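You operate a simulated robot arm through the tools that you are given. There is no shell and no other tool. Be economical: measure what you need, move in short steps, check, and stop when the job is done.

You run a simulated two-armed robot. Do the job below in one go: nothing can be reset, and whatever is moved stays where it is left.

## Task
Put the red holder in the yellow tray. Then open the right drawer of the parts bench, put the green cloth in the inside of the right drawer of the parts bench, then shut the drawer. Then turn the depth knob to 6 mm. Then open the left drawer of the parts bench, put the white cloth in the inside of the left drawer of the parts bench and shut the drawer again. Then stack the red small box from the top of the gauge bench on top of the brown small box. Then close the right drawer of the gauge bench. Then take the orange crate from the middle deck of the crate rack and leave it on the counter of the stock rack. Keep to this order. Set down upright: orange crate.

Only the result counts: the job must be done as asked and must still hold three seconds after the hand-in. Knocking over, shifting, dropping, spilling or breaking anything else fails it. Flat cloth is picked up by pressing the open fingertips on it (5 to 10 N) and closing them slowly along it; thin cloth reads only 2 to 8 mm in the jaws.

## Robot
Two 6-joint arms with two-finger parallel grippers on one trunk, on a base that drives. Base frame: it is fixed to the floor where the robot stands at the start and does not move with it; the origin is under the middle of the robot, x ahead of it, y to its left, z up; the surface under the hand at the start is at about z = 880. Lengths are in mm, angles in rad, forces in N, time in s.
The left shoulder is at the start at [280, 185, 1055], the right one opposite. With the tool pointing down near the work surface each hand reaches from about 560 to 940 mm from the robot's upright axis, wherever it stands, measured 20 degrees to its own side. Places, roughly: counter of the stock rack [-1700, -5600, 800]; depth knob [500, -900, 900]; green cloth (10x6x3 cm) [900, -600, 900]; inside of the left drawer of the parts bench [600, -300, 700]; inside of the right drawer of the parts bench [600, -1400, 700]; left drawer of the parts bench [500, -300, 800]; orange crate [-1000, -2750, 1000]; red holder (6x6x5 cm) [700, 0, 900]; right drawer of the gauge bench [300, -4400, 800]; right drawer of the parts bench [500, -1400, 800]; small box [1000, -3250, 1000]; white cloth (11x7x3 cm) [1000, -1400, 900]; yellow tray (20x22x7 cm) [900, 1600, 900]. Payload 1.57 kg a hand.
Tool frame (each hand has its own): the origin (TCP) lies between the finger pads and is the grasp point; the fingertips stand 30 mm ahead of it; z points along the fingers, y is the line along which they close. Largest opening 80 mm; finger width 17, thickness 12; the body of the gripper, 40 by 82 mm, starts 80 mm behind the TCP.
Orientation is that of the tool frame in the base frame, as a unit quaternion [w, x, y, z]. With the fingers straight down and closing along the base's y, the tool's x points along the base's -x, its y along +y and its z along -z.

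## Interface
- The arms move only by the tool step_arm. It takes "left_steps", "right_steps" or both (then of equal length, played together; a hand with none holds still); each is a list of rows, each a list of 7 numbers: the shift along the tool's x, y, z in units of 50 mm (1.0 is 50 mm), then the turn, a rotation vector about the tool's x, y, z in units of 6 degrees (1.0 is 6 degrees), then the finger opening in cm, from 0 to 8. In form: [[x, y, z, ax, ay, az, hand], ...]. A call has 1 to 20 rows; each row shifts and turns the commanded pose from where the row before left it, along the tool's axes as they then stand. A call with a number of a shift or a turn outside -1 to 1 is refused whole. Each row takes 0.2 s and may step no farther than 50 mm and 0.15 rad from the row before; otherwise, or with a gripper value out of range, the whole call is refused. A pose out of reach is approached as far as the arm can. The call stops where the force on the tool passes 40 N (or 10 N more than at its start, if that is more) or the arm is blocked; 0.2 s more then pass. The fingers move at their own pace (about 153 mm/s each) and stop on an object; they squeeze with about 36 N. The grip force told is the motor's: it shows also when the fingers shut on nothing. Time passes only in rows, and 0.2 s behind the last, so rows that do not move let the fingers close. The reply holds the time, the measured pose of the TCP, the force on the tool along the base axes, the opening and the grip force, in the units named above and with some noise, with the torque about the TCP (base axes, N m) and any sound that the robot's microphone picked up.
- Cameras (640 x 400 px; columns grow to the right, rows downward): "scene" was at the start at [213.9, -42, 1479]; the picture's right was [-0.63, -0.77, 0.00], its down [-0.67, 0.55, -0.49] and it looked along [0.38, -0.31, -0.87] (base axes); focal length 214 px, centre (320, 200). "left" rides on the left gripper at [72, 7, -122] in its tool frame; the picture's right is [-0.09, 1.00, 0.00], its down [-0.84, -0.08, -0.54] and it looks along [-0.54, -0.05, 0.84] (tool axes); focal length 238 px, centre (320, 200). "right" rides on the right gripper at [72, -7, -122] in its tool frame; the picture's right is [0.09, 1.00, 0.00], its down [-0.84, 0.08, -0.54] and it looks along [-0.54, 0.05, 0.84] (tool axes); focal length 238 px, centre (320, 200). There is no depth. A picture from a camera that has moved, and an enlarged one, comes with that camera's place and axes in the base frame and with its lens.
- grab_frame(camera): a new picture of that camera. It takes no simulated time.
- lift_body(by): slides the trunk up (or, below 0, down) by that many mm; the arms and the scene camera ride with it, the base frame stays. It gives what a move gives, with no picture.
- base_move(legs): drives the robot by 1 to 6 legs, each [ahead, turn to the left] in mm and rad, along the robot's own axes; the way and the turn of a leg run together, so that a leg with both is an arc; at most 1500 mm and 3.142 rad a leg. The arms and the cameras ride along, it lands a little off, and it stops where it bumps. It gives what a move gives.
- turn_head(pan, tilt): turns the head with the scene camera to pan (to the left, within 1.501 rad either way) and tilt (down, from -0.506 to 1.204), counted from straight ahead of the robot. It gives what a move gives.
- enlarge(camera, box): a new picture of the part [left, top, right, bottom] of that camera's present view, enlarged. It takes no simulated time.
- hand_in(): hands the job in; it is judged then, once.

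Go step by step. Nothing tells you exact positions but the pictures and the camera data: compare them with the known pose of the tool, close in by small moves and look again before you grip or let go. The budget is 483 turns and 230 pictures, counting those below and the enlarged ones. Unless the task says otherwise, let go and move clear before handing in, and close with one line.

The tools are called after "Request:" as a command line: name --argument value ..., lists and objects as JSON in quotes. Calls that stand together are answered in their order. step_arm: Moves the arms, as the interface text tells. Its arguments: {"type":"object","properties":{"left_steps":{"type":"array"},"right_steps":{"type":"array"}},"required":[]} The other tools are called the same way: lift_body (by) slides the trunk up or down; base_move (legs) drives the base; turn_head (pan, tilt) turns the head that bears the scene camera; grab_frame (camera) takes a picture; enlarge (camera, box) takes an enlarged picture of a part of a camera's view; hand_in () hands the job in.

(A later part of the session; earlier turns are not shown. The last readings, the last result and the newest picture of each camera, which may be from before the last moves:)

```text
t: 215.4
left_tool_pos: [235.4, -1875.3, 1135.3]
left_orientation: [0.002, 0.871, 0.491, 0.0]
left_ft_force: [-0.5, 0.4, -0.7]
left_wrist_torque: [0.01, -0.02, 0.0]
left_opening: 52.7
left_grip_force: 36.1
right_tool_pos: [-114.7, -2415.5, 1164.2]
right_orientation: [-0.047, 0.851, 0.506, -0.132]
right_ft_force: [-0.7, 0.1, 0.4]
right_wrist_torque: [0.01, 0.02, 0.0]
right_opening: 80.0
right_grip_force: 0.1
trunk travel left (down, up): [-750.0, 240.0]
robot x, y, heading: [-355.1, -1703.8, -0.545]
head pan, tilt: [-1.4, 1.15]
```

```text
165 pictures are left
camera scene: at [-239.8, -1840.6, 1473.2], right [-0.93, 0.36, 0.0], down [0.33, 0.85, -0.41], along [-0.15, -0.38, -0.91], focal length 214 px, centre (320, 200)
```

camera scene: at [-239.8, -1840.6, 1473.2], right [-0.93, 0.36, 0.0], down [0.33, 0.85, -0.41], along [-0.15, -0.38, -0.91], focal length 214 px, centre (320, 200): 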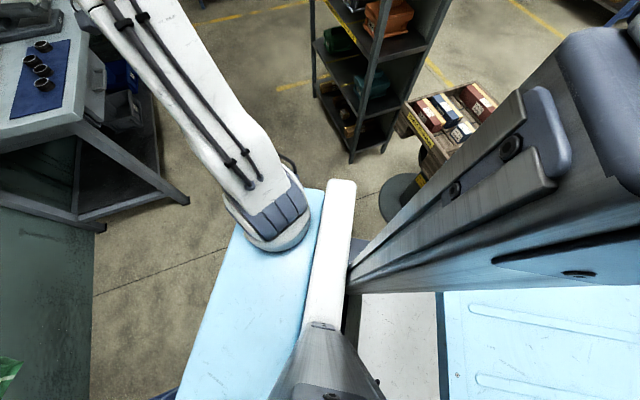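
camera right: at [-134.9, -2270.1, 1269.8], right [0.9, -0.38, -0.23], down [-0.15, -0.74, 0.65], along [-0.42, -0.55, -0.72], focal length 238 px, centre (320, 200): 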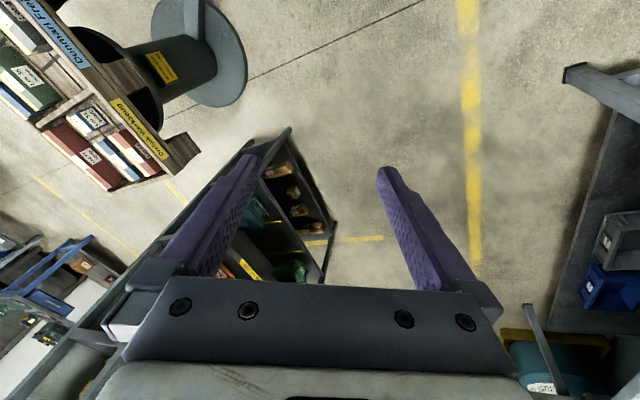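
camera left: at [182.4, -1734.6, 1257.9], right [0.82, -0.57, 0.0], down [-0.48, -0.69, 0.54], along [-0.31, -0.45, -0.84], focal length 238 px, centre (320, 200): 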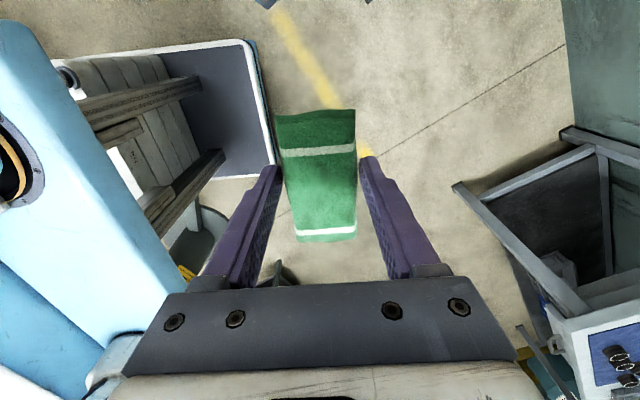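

The robot's rear (column and long deck) is what sweeps behind. Turning back to face -y so I can look at the region on the -x side.

Request:
base_move --legs '[[0, -1.02]]'

Request:
turn_head --pan -1.5 --tilt 0.7

Request:
grab_frame --camera "scene"

```text
t: 218.4
left_tool_pos: [-188.0, -2296.6, 1136.0]
left_orientation: [0.001, 1.0, 0.011, -0.001]
left_ft_force: [-0.6, 0.2, -0.9]
left_wrist_torque: [0.01, 0.01, -0.02]
left_opening: 52.7
left_grip_force: 36.4
right_tool_pos: [-831.9, -2288.8, 1164.6]
right_orientation: [-0.105, 0.99, 0.032, -0.093]
right_ft_force: [0.2, 0.2, 0.2]
right_wrist_torque: [0.02, 0.01, 0.01]
right_opening: 80.1
right_grip_force: 0.0
trunk travel left (down, up): [-750.0, 240.0]
robot x, y, heading: [-354.2, -1702.2, -1.552]
head pan, tilt: [-1.4, 1.15]
```

```text
t: 219.3
left_tool_pos: [-187.4, -2296.9, 1136.2]
left_orientation: [0.002, 1.0, 0.01, 0.0]
left_ft_force: [1.0, -0.5, 0.0]
left_wrist_torque: [0.01, -0.01, 0.01]
left_opening: 52.8
left_grip_force: 36.4
right_tool_pos: [-832.4, -2288.7, 1163.5]
right_orientation: [-0.105, 0.99, 0.032, -0.093]
right_ft_force: [0.3, 0.2, 0.0]
right_wrist_torque: [0.0, 0.02, -0.04]
right_opening: 79.9
right_grip_force: 0.0
trunk travel left (down, up): [-750.0, 240.0]
robot x, y, heading: [-357.5, -1701.5, -1.553]
head pan, tilt: [-1.499, 0.7]
```

```text
164 pictures are left
camera scene: at [-436.8, -1870.0, 1506.3], right [-0.09, 1.0, 0.0], down [0.64, 0.06, -0.76], along [-0.76, -0.07, -0.64], focal length 214 px, centre (320, 200)
```

scene: 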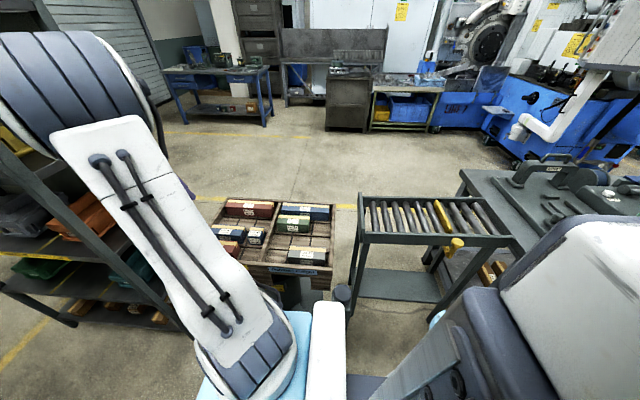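

There's a roller cart and a pedestal tray on the -x side there. I'll back up to y≈-1270, where turning was fine before, and reach the drawer from there.

Request:
base_move --legs '[[-430, 0], [0, 1.553]]'

Request:
turn_head --pan -0.1 --tilt 0.8

Request:
grab_frame --camera "scene"

```text
t: 225.7
left_tool_pos: [231.3, -1115.0, 1135.8]
left_orientation: [0.001, 0.705, 0.709, 0.001]
left_ft_force: [-0.3, 0.2, -0.7]
left_wrist_torque: [0.02, 0.02, 0.0]
left_opening: 52.6
left_grip_force: 35.9
right_tool_pos: [212.9, -1759.4, 1164.7]
right_orientation: [-0.01, 0.683, 0.717, -0.14]
right_ft_force: [0.9, 0.4, -0.6]
right_wrist_torque: [0.02, 0.04, 0.01]
right_opening: 79.9
right_grip_force: 0.1
trunk travel left (down, up): [-750.0, 240.0]
robot x, y, heading: [-368.4, -1277.7, 0.006]
head pan, tilt: [-1.499, 0.7]
```

```text
t: 227.2
left_tool_pos: [230.7, -1115.2, 1135.7]
left_orientation: [0.001, 0.706, 0.709, 0.0]
left_ft_force: [0.2, -0.2, -0.2]
left_wrist_torque: [0.05, -0.02, 0.01]
left_opening: 52.8
left_grip_force: 36.3
right_tool_pos: [213.1, -1759.2, 1164.2]
right_orientation: [-0.009, 0.683, 0.717, -0.139]
right_ft_force: [-0.5, -0.3, -0.5]
right_wrist_torque: [-0.02, 0.0, 0.02]
right_opening: 80.2
right_grip_force: 0.1
trunk travel left (down, up): [-750.0, 240.0]
robot x, y, heading: [-364.9, -1275.4, 0.004]
head pan, tilt: [-0.099, 0.799]
```

```text
163 pictures are left
camera scene: at [-122.5, -1283.5, 1498.1], right [-0.1, -1.0, 0.0], down [-0.71, 0.07, -0.7], along [0.69, -0.07, -0.72], focal length 214 px, centre (320, 200)
```

scene: 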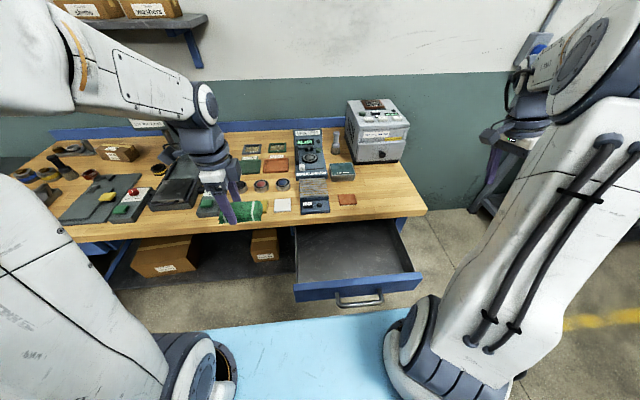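

The drawer is in full view, interior roughly x 160–388, y -1240…-1620. Moving the cloth over (265, -1420).

Request:
step_arm --left_steps '[[-0.76, 0.085, 0, 0, 0, 0, 0], [-0.76, 0.085, 0, 0, 0, 0, 0], [-0.76, 0.085, 0, 0, 0, 0, 0], [-0.76, 0.085, 0, 0, 0, 0, 0], [-0.76, 0.085, 0.3, 0, 0, 0, 0], [-0.76, 0.085, 0.4, 0, 0, 0, 0], [-0.76, 0.085, 0.5, 0, 0, 0, 0], [-0.76, 0.085, 0.5, 0, 0, 0, 0], [0, 0, 0.8, 0, 0, 0, 0], [0, 0, 0.8, 0, 0, 0, 0]]'

Request:
grab_frame --camera "left"

Request:
grab_frame --camera "scene"

```text
t: 229.4
left_tool_pos: [268.5, -1418.0, 969.3]
left_orientation: [0.001, 0.705, 0.709, 0.001]
left_ft_force: [-0.4, 0.4, -1.1]
left_wrist_torque: [-0.01, -0.02, -0.01]
left_opening: 52.9
left_grip_force: 36.2
right_tool_pos: [212.6, -1759.3, 1164.1]
right_orientation: [-0.01, 0.683, 0.717, -0.14]
right_ft_force: [0.4, -0.4, -0.8]
right_wrist_torque: [-0.02, -0.05, 0.03]
right_opening: 80.1
right_grip_force: 0.0
trunk travel left (down, up): [-750.0, 240.0]
robot x, y, heading: [-369.1, -1273.8, 0.005]
head pan, tilt: [-0.099, 0.799]
```

```text
162 pictures are left
camera left: at [273.8, -1346.8, 1091.7], right [1.0, -0.09, 0.0], down [-0.08, -0.84, 0.54], along [-0.05, -0.54, -0.84], focal length 238 px, centre (320, 200)
```

left: 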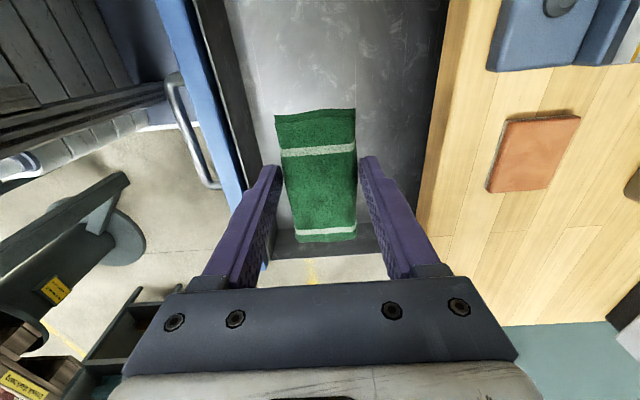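

```text
161 pictures are left
camera scene: at [-122.7, -1283.4, 1498.1], right [-0.1, -1.0, 0.0], down [-0.71, 0.07, -0.7], along [0.69, -0.07, -0.72], focal length 214 px, centre (320, 200)
```

scene: 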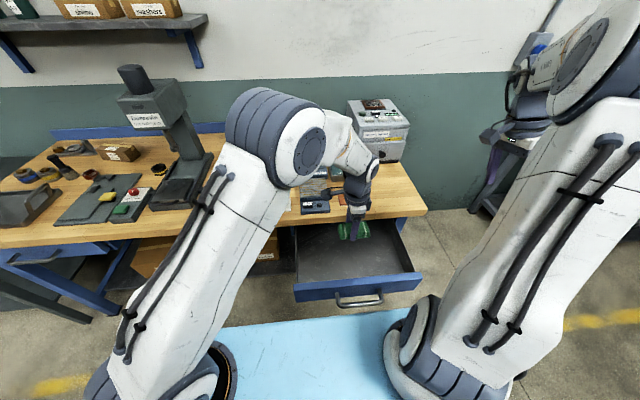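

Request:
step_arm --left_steps '[[0, 0, 0.9, 0, 0, 0, 0], [0, 0, 0.9, 0, 0, 0, 0], [0, 0, 0.9, 0, 0, 0, 0], [0, 0, 0.4, 0, 0, 0, 0], [0, 0, 0.2, 0, 0, 0, 0], [0, 0, 0.2, 0, 0, 0, 0], [0, 0, 0, 0, 0, 0, 0]]'

Request:
grab_frame --camera "left"

```text
t: 231.0
left_tool_pos: [267.0, -1420.3, 796.5]
left_orientation: [0.002, 0.705, 0.709, 0.0]
left_ft_force: [0.0, -0.2, 0.4]
left_wrist_torque: [-0.01, 0.0, 0.0]
left_opening: 52.8
left_grip_force: 36.2
right_tool_pos: [213.0, -1758.6, 1162.9]
right_orientation: [-0.009, 0.683, 0.717, -0.14]
right_ft_force: [-0.9, -0.6, 0.4]
right_wrist_torque: [0.0, 0.02, 0.01]
right_opening: 79.8
right_grip_force: 0.1
trunk travel left (down, up): [-750.0, 240.0]
robot x, y, heading: [-367.4, -1275.1, 0.004]
head pan, tilt: [-0.099, 0.799]
```

```text
160 pictures are left
camera left: at [273.5, -1347.9, 918.1], right [1.0, -0.09, 0.0], down [-0.08, -0.84, 0.54], along [-0.05, -0.54, -0.84], focal length 238 px, centre (320, 200)
```

left: 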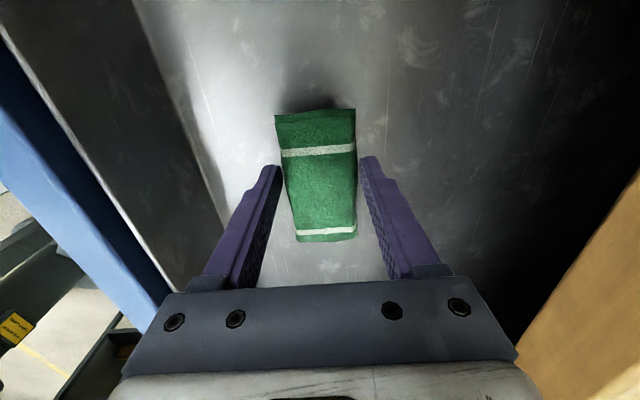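

Inside the drawer, slightly above the floor. Continuing until contact, then releasing.

Request:
step_arm --left_steps '[[0, 0, 0.15, 0, 0, 0, 0], [0, 0, 0.15, 0, 0, 0, 0], [0, 0, 0.15, 0, 0, 0, 0], [0, 0, 0.15, 0, 0, 0, 0]]'

```text
t: 231.9
left_tool_pos: [271.0, -1419.7, 775.8]
left_orientation: [0.005, 0.705, 0.709, 0.002]
left_ft_force: [2.1, 5.9, 18.3]
left_wrist_torque: [0.47, 0.23, -0.08]
left_opening: 52.6
left_grip_force: 35.9
right_tool_pos: [213.4, -1758.0, 1163.9]
right_orientation: [-0.008, 0.683, 0.717, -0.14]
right_ft_force: [-0.2, 0.1, 0.0]
right_wrist_torque: [0.03, -0.02, 0.0]
right_opening: 79.9
right_grip_force: 0.1
trunk travel left (down, up): [-750.0, 240.0]
robot x, y, heading: [-369.1, -1274.5, 0.003]
head pan, tilt: [-0.099, 0.799]
stopped in row 4 (left hand): the force on the tool passed its limit at 49 N (the readings are from after the stop); the commanded pose is now the measured one
```

Request:
step_arm --left_steps '[[0, 0, -0.1, 0, 0, 0, 1], [0, 0, 0, 0, 0, 0, 7], [0, 0, 0, 0, 0, 0, 7], [0, 0, -0.5, 0, 0, 0, 7], [0, 0, -0.8, 0, 0, 0, 7], [0, 0, -0.9, 0, 0, 0, 7], [0, 0, -0.9, 0, 0, 0, 7], [0, 0, -0.9, 0, 0, 0, 7], [0, 0, -0.9, 0, 0, 0, 7]]'

Request:
grab_frame --camera "left"

```text
t: 233.9
left_tool_pos: [269.0, -1420.0, 1026.1]
left_orientation: [0.003, 0.705, 0.709, 0.0]
left_ft_force: [-0.3, 0.0, 0.5]
left_wrist_torque: [0.0, 0.0, 0.03]
left_opening: 70.1
left_grip_force: 0.3
right_tool_pos: [212.7, -1759.1, 1164.4]
right_orientation: [-0.01, 0.683, 0.717, -0.14]
right_ft_force: [0.1, -0.1, 0.5]
right_wrist_torque: [-0.06, 0.02, 0.01]
right_opening: 79.7
right_grip_force: 0.1
trunk travel left (down, up): [-750.0, 240.0]
robot x, y, heading: [-363.3, -1273.7, 0.001]
head pan, tilt: [-0.099, 0.799]
```

```text
159 pictures are left
camera left: at [274.1, -1348.0, 1148.6], right [1.0, -0.09, 0.01], down [-0.08, -0.84, 0.54], along [-0.04, -0.54, -0.84], focal length 238 px, centre (320, 200)
```

left: 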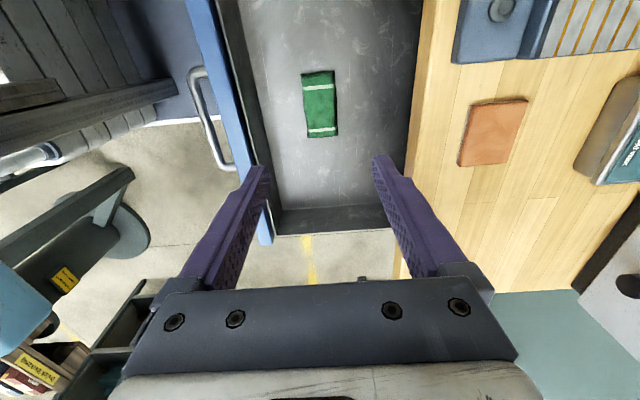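

The green cloth lies in the drawer. Now I'll close the drawer: roll the left hand back, close the fingers, and push the handle bar from the front.

Request:
step_arm --left_steps '[[0, 0, 0, 0, 0, -1, 4], [0, 0, 0, 0, 0, -1, 2], [0, 0, 0, 0, 0, -1, 0], [0, 0, 0, 0, 0, -1, 0], [0, 0, 0, 0, 0, -1, 0], [0, 0, 0, 0, 0, -1, 0], [0, 0, 0, 0, 0, -1, 0], [0, 0, 0, 0, 0, -1, 0], [0, 0, 0, 0, 0, -1, 0], [0, 0, 0, 0, 0, -1, 0], [0, 0, 0, 0, 0, -1, 0], [0, 0, 0, 0, 0, -1, 0], [0, 0, 0, 0, 0, -1, 0], [0, 0, 0, 0, 0, -1, 0], [0, 0, 0, 0, 0, -1, 0]]'

Request:
step_arm --left_steps '[[0.8, 0, 0, 0, 0, 0, 0], [0.8, 0, 0, 0, 0, 0, 0], [0.8, 0, 0, 0, 0, 0, 0], [0.8, 0, 0, 0, 0, 0, 0], [0.8, 0, 0, 0, 0, 0, 0], [0.8, 0, 0, 0, 0, 0, 0], [0, 0, 0, 0, 0, 0, 0]]'

Request:
grab_frame --camera "left"

```text
t: 237.1
left_tool_pos: [268.4, -1419.5, 1024.1]
left_orientation: [0.003, -0.004, 1.0, -0.001]
left_ft_force: [0.0, -0.3, 0.2]
left_wrist_torque: [-0.03, -0.02, 0.01]
left_opening: 0.1
left_grip_force: 22.0
right_tool_pos: [213.3, -1758.2, 1164.1]
right_orientation: [-0.008, 0.683, 0.717, -0.14]
right_ft_force: [0.8, -0.8, -0.3]
right_wrist_torque: [0.01, -0.01, -0.02]
right_opening: 79.8
right_grip_force: 0.1
trunk travel left (down, up): [-750.0, 240.0]
robot x, y, heading: [-365.4, -1276.4, 0.004]
head pan, tilt: [-0.099, 0.799]
```

```text
t: 238.5
left_tool_pos: [55.6, -1417.8, 1024.6]
left_orientation: [0.008, 0.001, 1.0, -0.003]
left_ft_force: [3.4, 7.6, 4.2]
left_wrist_torque: [-1.1, 0.77, -0.79]
left_opening: 0.0
left_grip_force: 21.2
right_tool_pos: [215.0, -1759.0, 1164.3]
right_orientation: [-0.01, 0.682, 0.718, -0.139]
right_ft_force: [-0.3, 0.8, -0.2]
right_wrist_torque: [0.03, -0.01, -0.01]
right_opening: 79.9
right_grip_force: 0.0
trunk travel left (down, up): [-750.0, 240.0]
robot x, y, heading: [-363.8, -1274.7, 0.005]
head pan, tilt: [-0.099, 0.799]
stopped in row 6 (left hand): the force on the tool passed its limit at 116 N (the readings are from after the stop); the commanded pose is now the measured one
```

```text
158 pictures are left
camera left: at [-20.1, -1410.7, 1145.7], right [0.09, 1.0, 0.0], down [0.83, -0.08, 0.56], along [0.55, -0.06, -0.83], focal length 238 px, centre (320, 200)
```

left: 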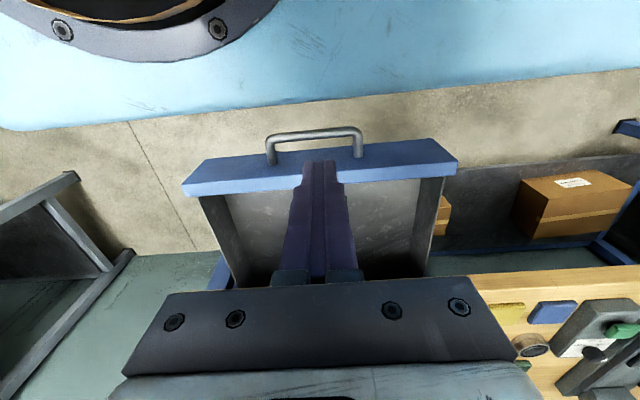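

The hand's camera touched my own shoulder beam. Easing forward, backing the base, then lowering the fingers in front of the handle.

Request:
step_arm --left_steps '[[-0.5, 0, 0, 0, 0, 0, 0], [0, 0, 0, 0, 0, 0, 0]]'

Request:
base_move --legs '[[-140, 0]]'

Request:
step_arm --left_steps '[[0, -0.2, 0.9, 0, 0, 0, 0], [-0.1, 0, 0.9, 0, 0, 0, 0], [-0.2, 0, 0.9, 0, 0, 0, 0], [-0.2, 0, 0.9, 0, 0, 0, 0], [-0.2, 0, 0.9, 0, 0, 0, 0], [0, 0, 0, 0, 0, 0, 0]]'

Request:
grab_frame --camera "left"

```text
t: 239.1
left_tool_pos: [79.4, -1418.7, 1025.7]
left_orientation: [0.008, 0.0, 1.0, -0.004]
left_ft_force: [0.3, 0.3, 0.0]
left_wrist_torque: [0.01, 0.01, -0.03]
left_opening: 0.1
left_grip_force: 21.5
right_tool_pos: [214.9, -1757.9, 1164.1]
right_orientation: [-0.009, 0.682, 0.718, -0.139]
right_ft_force: [-0.3, -0.5, 0.3]
right_wrist_torque: [0.04, 0.0, 0.02]
right_opening: 80.0
right_grip_force: 0.0
trunk travel left (down, up): [-750.0, 240.0]
robot x, y, heading: [-365.6, -1274.6, 0.002]
head pan, tilt: [-0.099, 0.799]
```

```text
t: 240.4
left_tool_pos: [-60.5, -1419.3, 1025.3]
left_orientation: [0.008, 0.0, 1.0, -0.003]
left_ft_force: [-0.7, 0.3, -0.5]
left_wrist_torque: [0.0, 0.02, -0.03]
left_opening: 0.0
left_grip_force: 21.9
right_tool_pos: [75.2, -1759.7, 1164.3]
right_orientation: [-0.009, 0.683, 0.717, -0.14]
right_ft_force: [0.0, -0.1, 0.5]
right_wrist_torque: [-0.02, 0.03, -0.04]
right_opening: 79.9
right_grip_force: 0.0
trunk travel left (down, up): [-750.0, 240.0]
robot x, y, heading: [-501.5, -1274.6, 0.0]
head pan, tilt: [-0.099, 0.799]
```

```text
t: 241.1
left_tool_pos: [-55.8, -1430.8, 941.0]
left_orientation: [0.007, 0.005, 1.0, -0.002]
left_ft_force: [-2.8, 9.0, 28.3]
left_wrist_torque: [-1.06, 2.06, -0.74]
left_opening: 0.1
left_grip_force: 21.0
right_tool_pos: [74.3, -1760.8, 1164.2]
right_orientation: [-0.009, 0.683, 0.717, -0.139]
right_ft_force: [-0.7, 1.1, -0.2]
right_wrist_torque: [-0.01, 0.0, 0.01]
right_opening: 80.0
right_grip_force: 0.1
trunk travel left (down, up): [-750.0, 240.0]
robot x, y, heading: [-506.6, -1279.0, 0.002]
head pan, tilt: [-0.099, 0.799]
stopped in row 3 (left hand): the force on the tool passed its limit at 196 N (the readings are from after the stop); the commanded pose is now the measured one
```

```text
157 pictures are left
camera left: at [-129.4, -1423.3, 1061.3], right [0.1, 0.99, 0.0], down [0.83, -0.08, 0.55], along [0.55, -0.06, -0.83], focal length 238 px, centre (320, 200)
```

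left: 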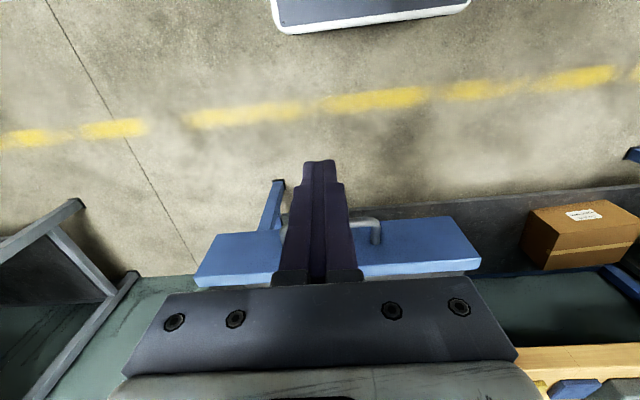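

Request:
step_arm --left_steps '[[-0.3, 0, -0.6, 0, 0, 0, 0], [-0.7, 0, -0.6, 0, 0, 0, 0], [-0.8, 0, 0, 0, 0, 0, 0]]'

Request:
base_move --legs '[[-60, 0]]'

Request:
step_arm --left_steps '[[-0.4, 0, 0.9, 0, 0, 0, 0], [-0.2, 0, 0.9, 0, 0, 0, 0], [0, 0, 0.9, 0, 0, 0, 0], [0, 0, 0.9, 0, 0, 0, 0], [0, 0, 0.4, 0, 0, 0, 0], [0, 0, 0, 0, 0, 0, 0]]'

Request:
grab_frame --camera "left"

```text
t: 241.9
left_tool_pos: [32.5, -1432.5, 1000.4]
left_orientation: [0.007, 0.005, 1.0, -0.002]
left_ft_force: [-0.1, 0.9, 0.1]
left_wrist_torque: [0.02, -0.03, -0.01]
left_opening: 0.0
left_grip_force: 21.5
right_tool_pos: [74.6, -1760.4, 1164.3]
right_orientation: [-0.009, 0.682, 0.718, -0.14]
right_ft_force: [-0.4, -0.5, -0.1]
right_wrist_torque: [0.01, -0.03, -0.01]
right_opening: 80.1
right_grip_force: 0.0
trunk travel left (down, up): [-750.0, 240.0]
robot x, y, heading: [-505.4, -1277.8, 0.003]
head pan, tilt: [-0.099, 0.799]
```

```text
t: 242.8
left_tool_pos: [-27.4, -1433.2, 999.0]
left_orientation: [0.006, 0.004, 1.0, -0.003]
left_ft_force: [0.9, -0.1, -0.2]
left_wrist_torque: [0.03, 0.01, -0.03]
left_opening: 0.0
left_grip_force: 21.1
right_tool_pos: [14.5, -1761.1, 1165.6]
right_orientation: [-0.01, 0.683, 0.717, -0.14]
right_ft_force: [-0.1, -0.4, 0.3]
right_wrist_torque: [0.04, 0.04, -0.01]
right_opening: 80.1
right_grip_force: 0.0
trunk travel left (down, up): [-750.0, 240.0]
robot x, y, heading: [-562.8, -1273.7, -0.0]
head pan, tilt: [-0.099, 0.799]
```

```text
t: 244.2
left_tool_pos: [4.0, -1435.1, 797.1]
left_orientation: [0.006, 0.004, 1.0, -0.002]
left_ft_force: [0.5, 0.0, 0.5]
left_wrist_torque: [0.03, 0.03, 0.0]
left_opening: 0.2
left_grip_force: 20.9
right_tool_pos: [13.9, -1760.4, 1163.8]
right_orientation: [-0.009, 0.683, 0.717, -0.139]
right_ft_force: [-0.4, 0.3, -0.2]
right_wrist_torque: [-0.01, -0.01, 0.0]
right_opening: 79.6
right_grip_force: 0.0
trunk travel left (down, up): [-750.0, 240.0]
robot x, y, heading: [-566.1, -1275.7, -0.002]
head pan, tilt: [-0.099, 0.799]
```

```text
156 pictures are left
camera left: at [-69.1, -1427.3, 918.9], right [0.1, 0.99, 0.0], down [0.83, -0.08, 0.55], along [0.55, -0.06, -0.83], focal length 238 px, centre (320, 200)
```

left: 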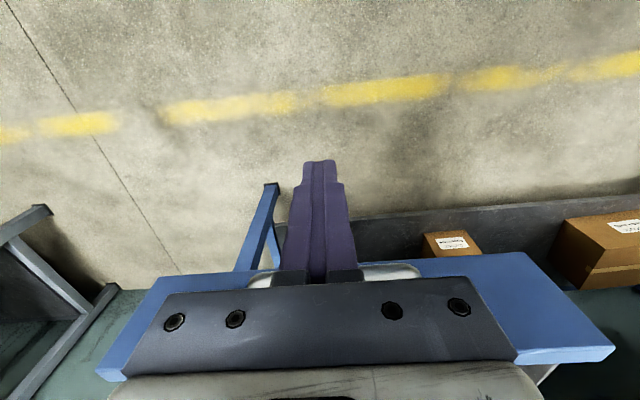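

Fingers are in front of the bar. Driving forward to push the drawer in.

Request:
base_move --legs '[[230, 0]]'

Request:
grab_frame --camera "left"

```text
t: 245.9
left_tool_pos: [232.9, -1433.6, 798.5]
left_orientation: [0.006, 0.003, 1.0, -0.003]
left_ft_force: [0.4, 1.0, 0.6]
left_wrist_torque: [0.05, -0.01, 0.03]
left_opening: 0.0
left_grip_force: 21.5
right_tool_pos: [242.8, -1759.0, 1164.0]
right_orientation: [-0.009, 0.683, 0.717, -0.14]
right_ft_force: [0.2, -0.3, -0.3]
right_wrist_torque: [0.01, -0.05, -0.01]
right_opening: 80.0
right_grip_force: 0.1
trunk travel left (down, up): [-750.0, 240.0]
robot x, y, heading: [-335.4, -1272.3, 0.002]
head pan, tilt: [-0.099, 0.799]
```

```text
155 pictures are left
camera left: at [159.1, -1425.9, 919.4], right [0.1, 1.0, 0.0], down [0.83, -0.08, 0.55], along [0.55, -0.06, -0.83], focal length 238 px, centre (320, 200)
```

left: 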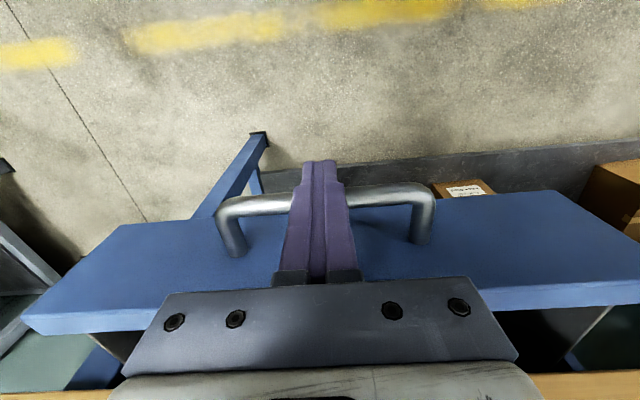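

Request:
step_arm --left_steps '[[-0.45, 0, 0, 0, 0, 0, 0], [-0.45, 0, 0, 0, 0, 0, 0], [-0.45, 0, 0, 0, 0, 0, 0], [-0.45, 0, 0, 0, 0, 0, 0], [-0.3, 0, 0, 0, 0, 0, 0], [-0.3, 0, 0, 0, 0, 0, 0], [-0.2, 0, 0, 0, 0, 0, 0]]'

Request:
grab_frame --camera "scene"

```text
t: 247.4
left_tool_pos: [343.1, -1433.5, 800.0]
left_orientation: [-0.003, 0.005, 1.0, 0.003]
left_ft_force: [-11.3, 4.0, 20.3]
left_wrist_torque: [-0.01, 0.33, 0.17]
left_opening: 0.1
left_grip_force: 21.6
right_tool_pos: [241.4, -1758.8, 1165.9]
right_orientation: [-0.009, 0.684, 0.716, -0.139]
right_ft_force: [-0.6, -0.3, 0.1]
right_wrist_torque: [-0.01, -0.01, 0.01]
right_opening: 79.8
right_grip_force: 0.0
trunk travel left (down, up): [-750.0, 240.0]
robot x, y, heading: [-339.3, -1274.9, 0.006]
head pan, tilt: [-0.099, 0.799]
stopped in row 7 (left hand): the force on the tool passed its limit at 52 N (the readings are from after the stop); the commanded pose is now the measured one
```

```text
154 pictures are left
camera scene: at [-95.0, -1283.1, 1498.8], right [-0.1, -1.0, 0.0], down [-0.71, 0.07, -0.7], along [0.69, -0.07, -0.72], focal length 214 px, centre (320, 200)
```

scene: 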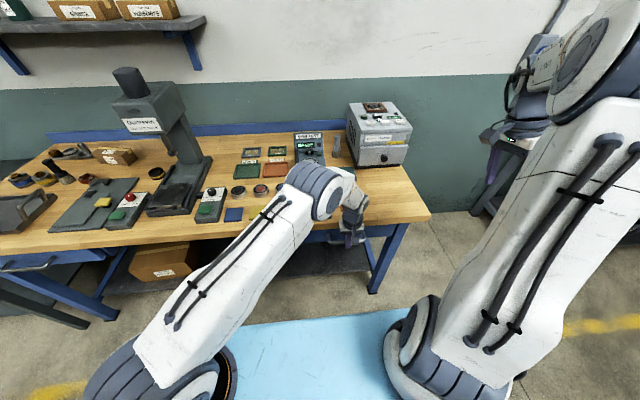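

The push met a firm stop. Backing off and checking that the drawer is flush.

Request:
step_arm --left_steps '[[0.8, 0, 0, 0, 0, 0, 0], [0.8, 0, -0.4, 0, 0, 0, 0], [0.4, 0.4, -0.8, 0, 0, 0, 0], [0, 0.5, -0.8, 0, 0, 0, 0], [0, 0.5, -0.8, 0, 0, 0, 4], [0, 0.6, -0.7, 0, 0, 0, 8]]'

Request:
enlarge --camera "scene" --box '[240, 170, 440, 290]'

```text
t: 248.8
left_tool_pos: [245.9, -1333.6, 974.0]
left_orientation: [-0.002, 0.004, 1.0, 0.003]
left_ft_force: [0.5, -0.5, 0.1]
left_wrist_torque: [0.03, 0.04, 0.02]
left_opening: 80.1
left_grip_force: 0.1
right_tool_pos: [242.2, -1758.0, 1163.9]
right_orientation: [-0.009, 0.683, 0.717, -0.139]
right_ft_force: [0.0, -0.9, -0.3]
right_wrist_torque: [0.02, 0.01, -0.01]
right_opening: 79.9
right_grip_force: 0.0
trunk travel left (down, up): [-750.0, 240.0]
robot x, y, heading: [-339.6, -1276.5, 0.001]
head pan, tilt: [-0.099, 0.799]
```

```text
3.20 times, centred on (340, 230) of scene
camera zoom: at [-93.4, -1283.7, 1498.0], right [-0.1, -1.0, 0.0], down [-0.71, 0.07, -0.7], along [0.69, -0.07, -0.72], focal length 686 px, centre (256, 104)
```

zoom: 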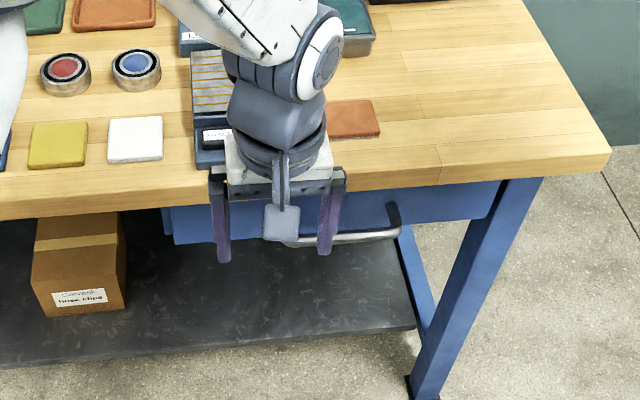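

The right drawer is shut. Next the depth knob at about (519, -918); raising the left hand and driving forward.

Request:
step_arm --left_steps '[[0, 0.8, -0.5, 0, 0, 0, 8], [0, 0.8, -0.5, 0, 0, 0, 8], [0, 0.8, -0.5, 0, 0, 0, 8], [0, 0.8, -0.5, 0, 0, 0, 8], [0, 0.8, -0.5, 0, 0, 0, 8], [0, 0.8, 0, 0, 0, 0, 8]]'

Request:
base_move --legs '[[280, 0]]'

Request:
grab_frame --camera "left"

```text
t: 250.2
left_tool_pos: [247.4, -1096.5, 1102.0]
left_orientation: [-0.003, 0.005, 1.0, 0.003]
left_ft_force: [-0.6, -0.3, -0.4]
left_wrist_torque: [-0.03, 0.04, 0.02]
left_opening: 80.0
left_grip_force: 0.0
right_tool_pos: [242.3, -1758.5, 1164.7]
right_orientation: [-0.009, 0.683, 0.716, -0.14]
right_ft_force: [-1.3, 0.9, -0.3]
right_wrist_torque: [0.0, -0.04, 0.02]
right_opening: 79.7
right_grip_force: 0.0
trunk travel left (down, up): [-750.0, 240.0]
robot x, y, heading: [-339.2, -1276.2, -0.001]
head pan, tilt: [-0.099, 0.799]
```

```text
t: 252.2
left_tool_pos: [530.2, -1096.5, 1101.8]
left_orientation: [-0.002, 0.005, 1.0, 0.002]
left_ft_force: [-0.1, 1.2, 0.3]
left_wrist_torque: [0.01, -0.02, -0.02]
left_opening: 80.2
left_grip_force: 0.1
right_tool_pos: [525.8, -1757.8, 1163.5]
right_orientation: [-0.01, 0.682, 0.717, -0.139]
right_ft_force: [0.2, -0.4, 0.0]
right_wrist_torque: [0.02, -0.01, 0.0]
right_opening: 79.7
right_grip_force: 0.1
trunk travel left (down, up): [-750.0, 240.0]
robot x, y, heading: [-54.1, -1276.7, 0.001]
head pan, tilt: [-0.099, 0.799]
```

```text
152 pictures are left
camera left: at [459.1, -1089.6, 1223.9], right [0.1, 0.99, 0.0], down [0.84, -0.09, 0.54], along [0.54, -0.05, -0.84], focal length 238 px, centre (320, 200)
```

left: 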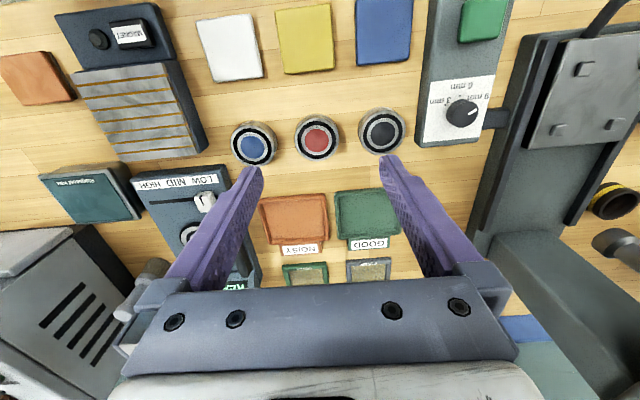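

Request:
step_arm --left_steps '[[0, 0.8, 0, 0, 0, 0, 8], [0, 0.8, 0, 0, 0, 0, 8], [0, 0.8, 0, 0, 0, 0, 8], [0, 0.8, 0, 0, 0, 0, 8], [0, 0, 0, 0, 0, 0, 8]]'

Request:
enlarge --camera "left" --box '[240, 50, 400, 150]'

```text
t: 253.4
left_tool_pos: [532.7, -937.1, 1102.5]
left_orientation: [-0.003, 0.004, 1.0, 0.003]
left_ft_force: [0.2, 0.2, -0.1]
left_wrist_torque: [-0.03, 0.04, 0.02]
left_opening: 79.7
left_grip_force: 0.1
right_tool_pos: [526.1, -1757.5, 1164.7]
right_orientation: [-0.01, 0.682, 0.718, -0.14]
right_ft_force: [-0.8, 0.4, 0.2]
right_wrist_torque: [-0.03, -0.03, -0.03]
right_opening: 80.0
right_grip_force: 0.1
trunk travel left (down, up): [-750.0, 240.0]
robot x, y, heading: [-51.3, -1279.5, -0.0]
head pan, tilt: [-0.099, 0.799]
```

```text
4.00 times, centred on (320, 100) of left
camera zoom: at [461.1, -930.7, 1224.5], right [0.1, 0.99, 0.0], down [0.84, -0.09, 0.54], along [0.54, -0.05, -0.84], focal length 953 px, centre (320, 600)
```

zoom: 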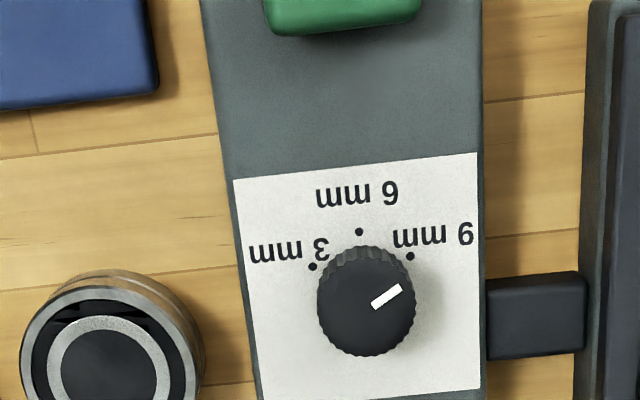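

Knob is at about (545, -924), pointer currently at 9 mm; 6 mm is ~60° counter-clockwise (seen from above). Getting closer for alignment.

Request:
step_arm --left_steps '[[-0.12, 0.13, 0.6, 0, 0, 0, 5], [-0.13, 0.13, 0.6, 0, 0, 0, 5], [0, 0, 0.4, 0, 0, 0, 5], [0, 0, 0, 0, 0, 0, 5]]'

Request:
grab_frame --camera "left"

```text
t: 254.4
left_tool_pos: [545.0, -923.7, 1021.5]
left_orientation: [-0.003, 0.004, 1.0, 0.003]
left_ft_force: [0.1, 0.2, 0.1]
left_wrist_torque: [0.02, 0.02, 0.0]
left_opening: 50.2
left_grip_force: 0.1
right_tool_pos: [525.5, -1758.3, 1164.6]
right_orientation: [-0.009, 0.683, 0.717, -0.14]
right_ft_force: [0.5, -0.2, -0.5]
right_wrist_torque: [0.02, 0.01, 0.01]
right_opening: 80.2
right_grip_force: 0.1
trunk travel left (down, up): [-750.0, 240.0]
robot x, y, heading: [-51.3, -1273.2, 0.002]
head pan, tilt: [-0.099, 0.799]
```

```text
150 pictures are left
camera left: at [472.5, -917.3, 1144.6], right [0.1, 0.99, 0.0], down [0.84, -0.09, 0.54], along [0.54, -0.05, -0.84], focal length 238 px, centre (320, 200)
```

left: 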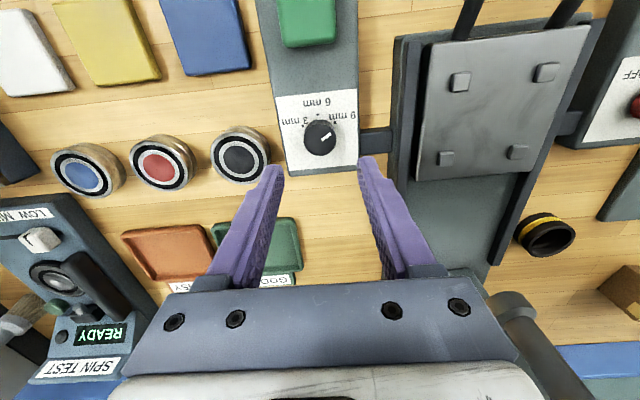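

Request:
step_arm --left_steps '[[0.02, 0.01, 0.6, 0, 0, 0, 5], [0.02, 0.01, 0.5, 0, 0, 0, 5], [0, 0, 0, 0, 0, 0, 5]]'

Request:
enlarge --camera "left" --box '[220, 60, 420, 210]'

Request:
turn_head --pan 0.5 --tilt 0.7

Request:
grab_frame --camera "scene"

```text
t: 255.2
left_tool_pos: [543.0, -922.2, 966.6]
left_orientation: [-0.002, 0.004, 1.0, 0.002]
left_ft_force: [1.5, 0.1, -0.6]
left_wrist_torque: [-0.01, 0.01, 0.01]
left_opening: 50.1
left_grip_force: 0.1
right_tool_pos: [524.7, -1758.3, 1164.8]
right_orientation: [-0.009, 0.682, 0.718, -0.139]
right_ft_force: [-0.9, 0.3, 0.3]
right_wrist_torque: [0.0, -0.01, 0.02]
right_opening: 80.0
right_grip_force: 0.1
trunk travel left (down, up): [-750.0, 240.0]
robot x, y, heading: [-55.7, -1273.4, 0.001]
head pan, tilt: [-0.099, 0.799]
```

```text
2.67 times, centred on (320, 135) of left
camera zoom: at [470.7, -916.0, 1088.6], right [0.1, 0.99, 0.0], down [0.84, -0.09, 0.54], along [0.54, -0.05, -0.84], focal length 636 px, centre (320, 373)
```

zoom: 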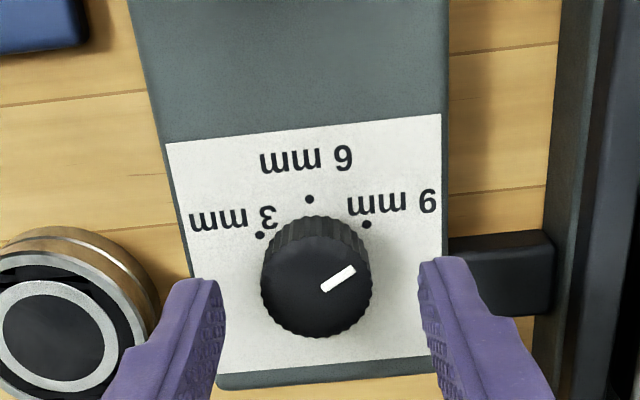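

```text
t: 256.2
left_tool_pos: [542.9, -922.8, 966.2]
left_orientation: [-0.003, 0.004, 1.0, 0.002]
left_ft_force: [-0.3, 0.1, -0.3]
left_wrist_torque: [0.04, 0.03, -0.01]
left_opening: 50.0
left_grip_force: 0.1
right_tool_pos: [526.4, -1757.8, 1164.4]
right_orientation: [-0.01, 0.682, 0.718, -0.14]
right_ft_force: [-0.4, -0.1, -0.2]
right_wrist_torque: [-0.01, -0.01, 0.02]
right_opening: 80.0
right_grip_force: 0.0
trunk travel left (down, up): [-750.0, 240.0]
robot x, y, heading: [-54.5, -1273.0, 0.003]
head pan, tilt: [0.499, 0.7]
```

```text
148 pictures are left
camera scene: at [183.7, -1234.0, 1506.3], right [0.48, -0.88, 0.0], down [-0.57, -0.31, -0.76], along [0.67, 0.37, -0.64], focal length 214 px, centre (320, 200)
```

scene: 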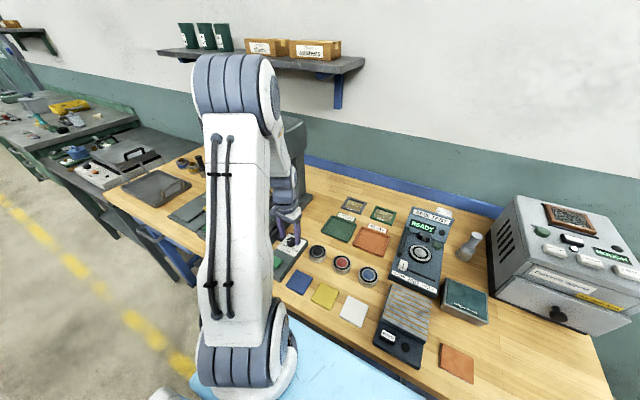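

Knob centre (543, -923), top z≈933, pointer on 9 mm. Pre-rolling +60°, descending, gripping, and turning back 60°.

Request:
step_arm --left_steps '[[0, 0, 0, 0, 0, 1, 4.6], [0, 0, 0, 0, 0, 1, 4.6], [0, 0, 0, 0, 0, 1, 4.6], [0, 0, 0, 0, 0, 1, 4.6], [0, 0, 0, 0, 0, 1, 4.6], [0, 0, 0, 0, 0, 1, 4.6], [0, 0, 0, 0, 0, 1, 4.6], [0, 0, 0, 0, 0, 1, 4.6], [0, 0, 0, 0, 0, 1, 4.6], [0, 0, 0, 0, 0, 1, 4.6], [0, 0, 0.2, 0, 0, 0, 4.6], [0, 0, 0.2, 0, 0, 0, 4.6], [0, 0, 0, 0, 0, 0, 4.6]]'

Request:
grab_frame --camera "left"

```text
t: 259.0
left_tool_pos: [542.4, -920.9, 945.8]
left_orientation: [-0.004, 0.504, 0.863, 0.001]
left_ft_force: [0.7, 0.5, 0.9]
left_wrist_torque: [0.0, -0.01, -0.04]
left_opening: 45.9
left_grip_force: 0.2
right_tool_pos: [525.5, -1758.5, 1165.0]
right_orientation: [-0.009, 0.682, 0.717, -0.14]
right_ft_force: [0.1, -0.5, 0.0]
right_wrist_torque: [0.0, 0.02, 0.01]
right_opening: 79.9
right_grip_force: 0.2
trunk travel left (down, up): [-750.0, 240.0]
robot x, y, heading: [-52.8, -1274.9, -0.0]
head pan, tilt: [0.499, 0.7]
```

```text
147 pictures are left
camera left: at [512.7, -856.3, 1069.4], right [0.91, 0.41, 0.0], down [0.35, -0.77, 0.54], along [0.22, -0.49, -0.84], focal length 238 px, centre (320, 200)
```

left: 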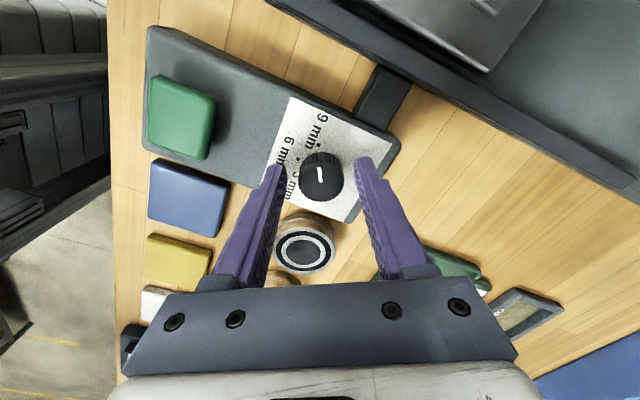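

Request:
step_arm --left_steps '[[0, 0, 0, 0, 0, 0, 3], [0, 0, 0, 0, 0, 0, 1], [0, 0, 0, 0, 0, 0, 0], [0, 0, 0, 0, 0, 0, 0]]'

Request:
grab_frame --camera "left"

```text
t: 260.0
left_tool_pos: [542.3, -919.9, 947.0]
left_orientation: [-0.003, 0.504, 0.863, 0.0]
left_ft_force: [2.1, 1.6, -3.7]
left_wrist_torque: [0.27, -0.45, 0.01]
left_opening: 29.8
left_grip_force: 39.3
right_tool_pos: [526.0, -1758.5, 1163.6]
right_orientation: [-0.009, 0.682, 0.718, -0.14]
right_ft_force: [-0.2, 0.5, 0.0]
right_wrist_torque: [0.0, 0.0, 0.02]
right_opening: 80.3
right_grip_force: 0.0
trunk travel left (down, up): [-750.0, 240.0]
robot x, y, heading: [-55.0, -1279.2, 0.002]
head pan, tilt: [0.499, 0.7]
```

```text
146 pictures are left
camera left: at [513.0, -856.2, 1069.6], right [0.91, 0.41, 0.0], down [0.35, -0.77, 0.54], along [0.22, -0.49, -0.84], focal length 238 px, centre (320, 200)
```

left: 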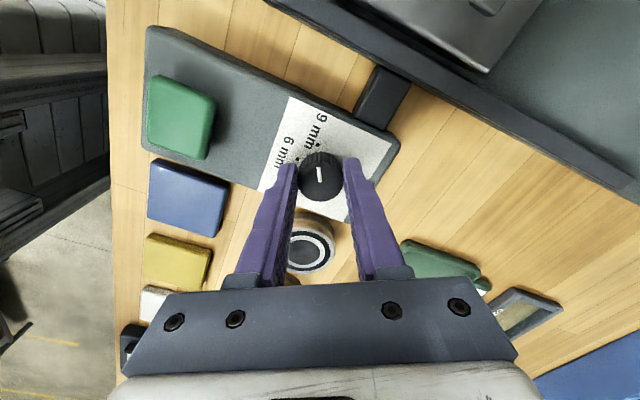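

Gripping the knob (30 mm). Turning it 61° counter-clockwise.

Request:
step_arm --left_steps '[[0, 0, 0, 0, 0, -1, 0], [0, 0, 0, 0, 0, -1, 0], [0, 0, 0, 0, 0, -1, 0], [0, 0, 0, 0, 0, -1, 0], [0, 0, 0, 0, 0, -1, 0], [0, 0, 0, 0, 0, -1, 0], [0, 0, 0, 0, 0, -1, 0], [0, 0, 0, 0, 0, -1, 0], [0, 0, 0, 0, 0, -1, 0], [0, 0, 0, 0, 0, -1, 0], [0, 0, 0, 0, 0, -0.2, 0]]'

Request:
enlarge --camera "left" --box '[220, 60, 420, 210]'

```text
t: 262.4
left_tool_pos: [540.0, -923.2, 946.8]
left_orientation: [-0.004, -0.007, 1.0, 0.002]
left_ft_force: [-4.1, -22.6, -0.2]
left_wrist_torque: [-1.1, 0.28, -0.08]
left_opening: 29.4
left_grip_force: 39.7
right_tool_pos: [525.5, -1759.7, 1164.4]
right_orientation: [-0.01, 0.684, 0.716, -0.139]
right_ft_force: [-0.3, -0.1, -0.5]
right_wrist_torque: [0.01, 0.01, 0.0]
right_opening: 80.1
right_grip_force: 0.0
trunk travel left (down, up): [-750.0, 240.0]
robot x, y, heading: [-53.7, -1272.9, -0.0]
head pan, tilt: [0.499, 0.7]
```

```text
2.67 times, centred on (320, 135) of left
camera zoom: at [469.8, -918.4, 1069.7], right [0.08, 1.0, 0.0], down [0.84, -0.07, 0.54], along [0.53, -0.04, -0.84], focal length 636 px, centre (320, 373)
```

zoom: 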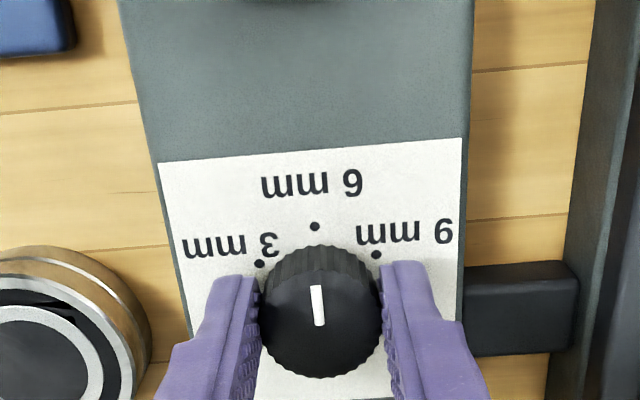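

The pointer lines up with 6 mm. Releasing gently and verifying.

Request:
step_arm --left_steps '[[0, 0, 0, 0, 0, 0, 4], [0, 0, 0, 0, 0, 0, 4.6], [0, 0, -0.4, 0, 0, 0, 4.6], [0, 0, -0.8, 0, 0, 0, 4.6], [0, 0, -0.8, 0, 0, 0, 6]]'

Request:
enlarge --camera "left" --box '[240, 50, 400, 150]'

```text
t: 263.6
left_tool_pos: [542.8, -922.6, 1047.6]
left_orientation: [-0.003, -0.006, 1.0, 0.003]
left_ft_force: [-0.8, -0.3, -1.1]
left_wrist_torque: [0.01, 0.01, 0.0]
left_opening: 60.1
left_grip_force: 0.1
right_tool_pos: [526.0, -1757.6, 1164.1]
right_orientation: [-0.01, 0.682, 0.718, -0.139]
right_ft_force: [0.1, -0.6, 0.2]
right_wrist_torque: [-0.01, 0.03, -0.01]
right_opening: 80.0
right_grip_force: 0.0
trunk travel left (down, up): [-750.0, 240.0]
robot x, y, heading: [-55.6, -1272.6, -0.001]
head pan, tilt: [0.499, 0.7]
```

```text
4.00 times, centred on (320, 100) of left
camera zoom: at [470.0, -917.5, 1170.3], right [0.08, 1.0, 0.0], down [0.84, -0.07, 0.54], along [0.54, -0.04, -0.84], focal length 953 px, centre (320, 600)
```

zoom: 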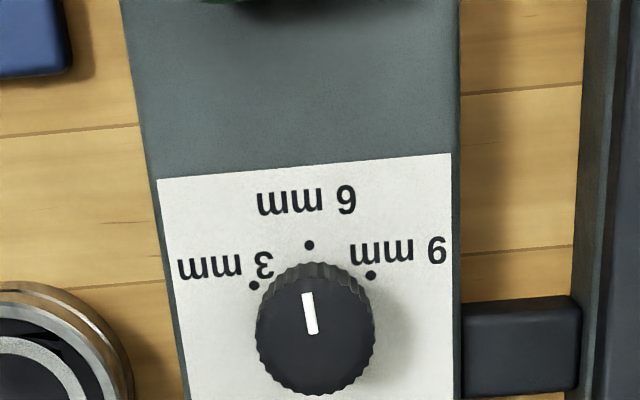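

Request:
enlarge --camera "left" --box '[290, 100, 350, 150]'

```text
8.00 times, centred on (320, 125) of left
camera zoom: at [470.0, -917.5, 1170.3], right [0.08, 1.0, 0.0], down [0.84, -0.07, 0.54], along [0.54, -0.04, -0.84], focal length 1907 px, centre (320, 800)
```

zoom: 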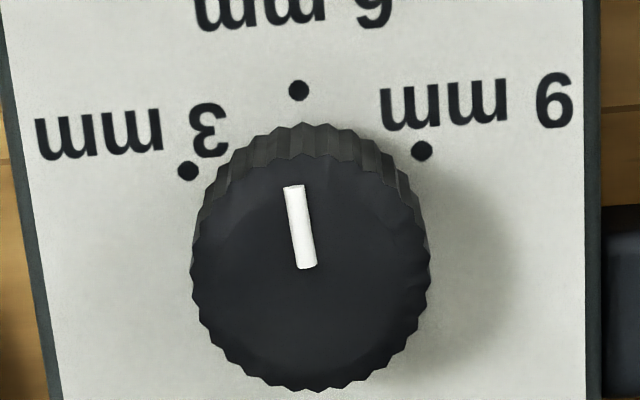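

Pointer overshoots 6 mm by ~4°. Regripping for a small correction.

Request:
step_arm --left_steps '[[0, 0, 0.8, 0, 0, 0, 4.6], [0, 0, 0.8, 0, 0, 0, 4.6], [0, 0, 0.4, 0, 0, 0, 4.6], [0, 0, 0, 0, 0, 0, 3], [0, 0, 0, 0, 0, 0, 1], [0, 0, 0, 0, 0, 0, 0], [0, 0, 0, 0, 0, 0.4, 0], [0, 0, 0, 0, 0, 0.35, 0], [0, 0, 0, 0, 0, 0, 0], [0, 0, 0, 0, 0, 0, 3.6], [0, 0, 0, 0, 0, 0, 4.6], [0, 0, -0.4, 0, 0, 0, 4.6], [0, 0, -0.8, 0, 0, 0, 4.6], [0, 0, -0.8, 0, 0, 0, 4.6]]'

Request:
enlarge --camera "left" --box '[290, 100, 350, 150]'

```text
t: 266.6
left_tool_pos: [541.6, -925.3, 1047.7]
left_orientation: [-0.003, 0.033, 0.999, 0.002]
left_ft_force: [-1.0, -0.2, 1.0]
left_wrist_torque: [0.02, 0.0, 0.02]
left_opening: 45.9
left_grip_force: 0.0
right_tool_pos: [526.4, -1757.3, 1164.6]
right_orientation: [-0.009, 0.682, 0.717, -0.14]
right_ft_force: [-0.2, 0.4, 0.5]
right_wrist_torque: [0.0, 0.03, 0.02]
right_opening: 79.9
right_grip_force: 0.1
trunk travel left (down, up): [-750.0, 240.0]
robot x, y, heading: [-52.3, -1275.9, 0.001]
head pan, tilt: [0.499, 0.7]
```

```text
8.00 times, centred on (320, 125) of left
camera zoom: at [471.0, -914.7, 1170.2], right [0.16, 0.99, 0.0], down [0.83, -0.13, 0.54], along [0.53, -0.08, -0.84], focal length 1907 px, centre (320, 800)
```

zoom: 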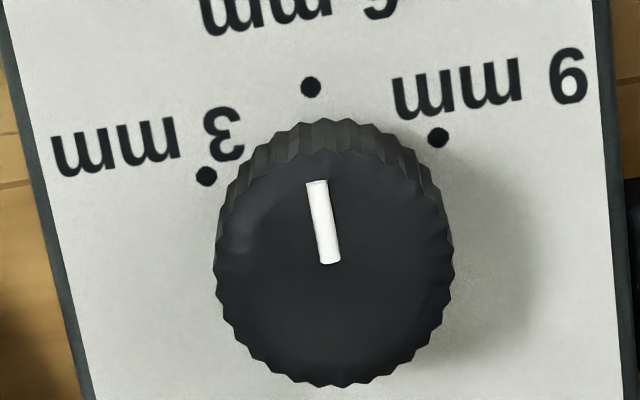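

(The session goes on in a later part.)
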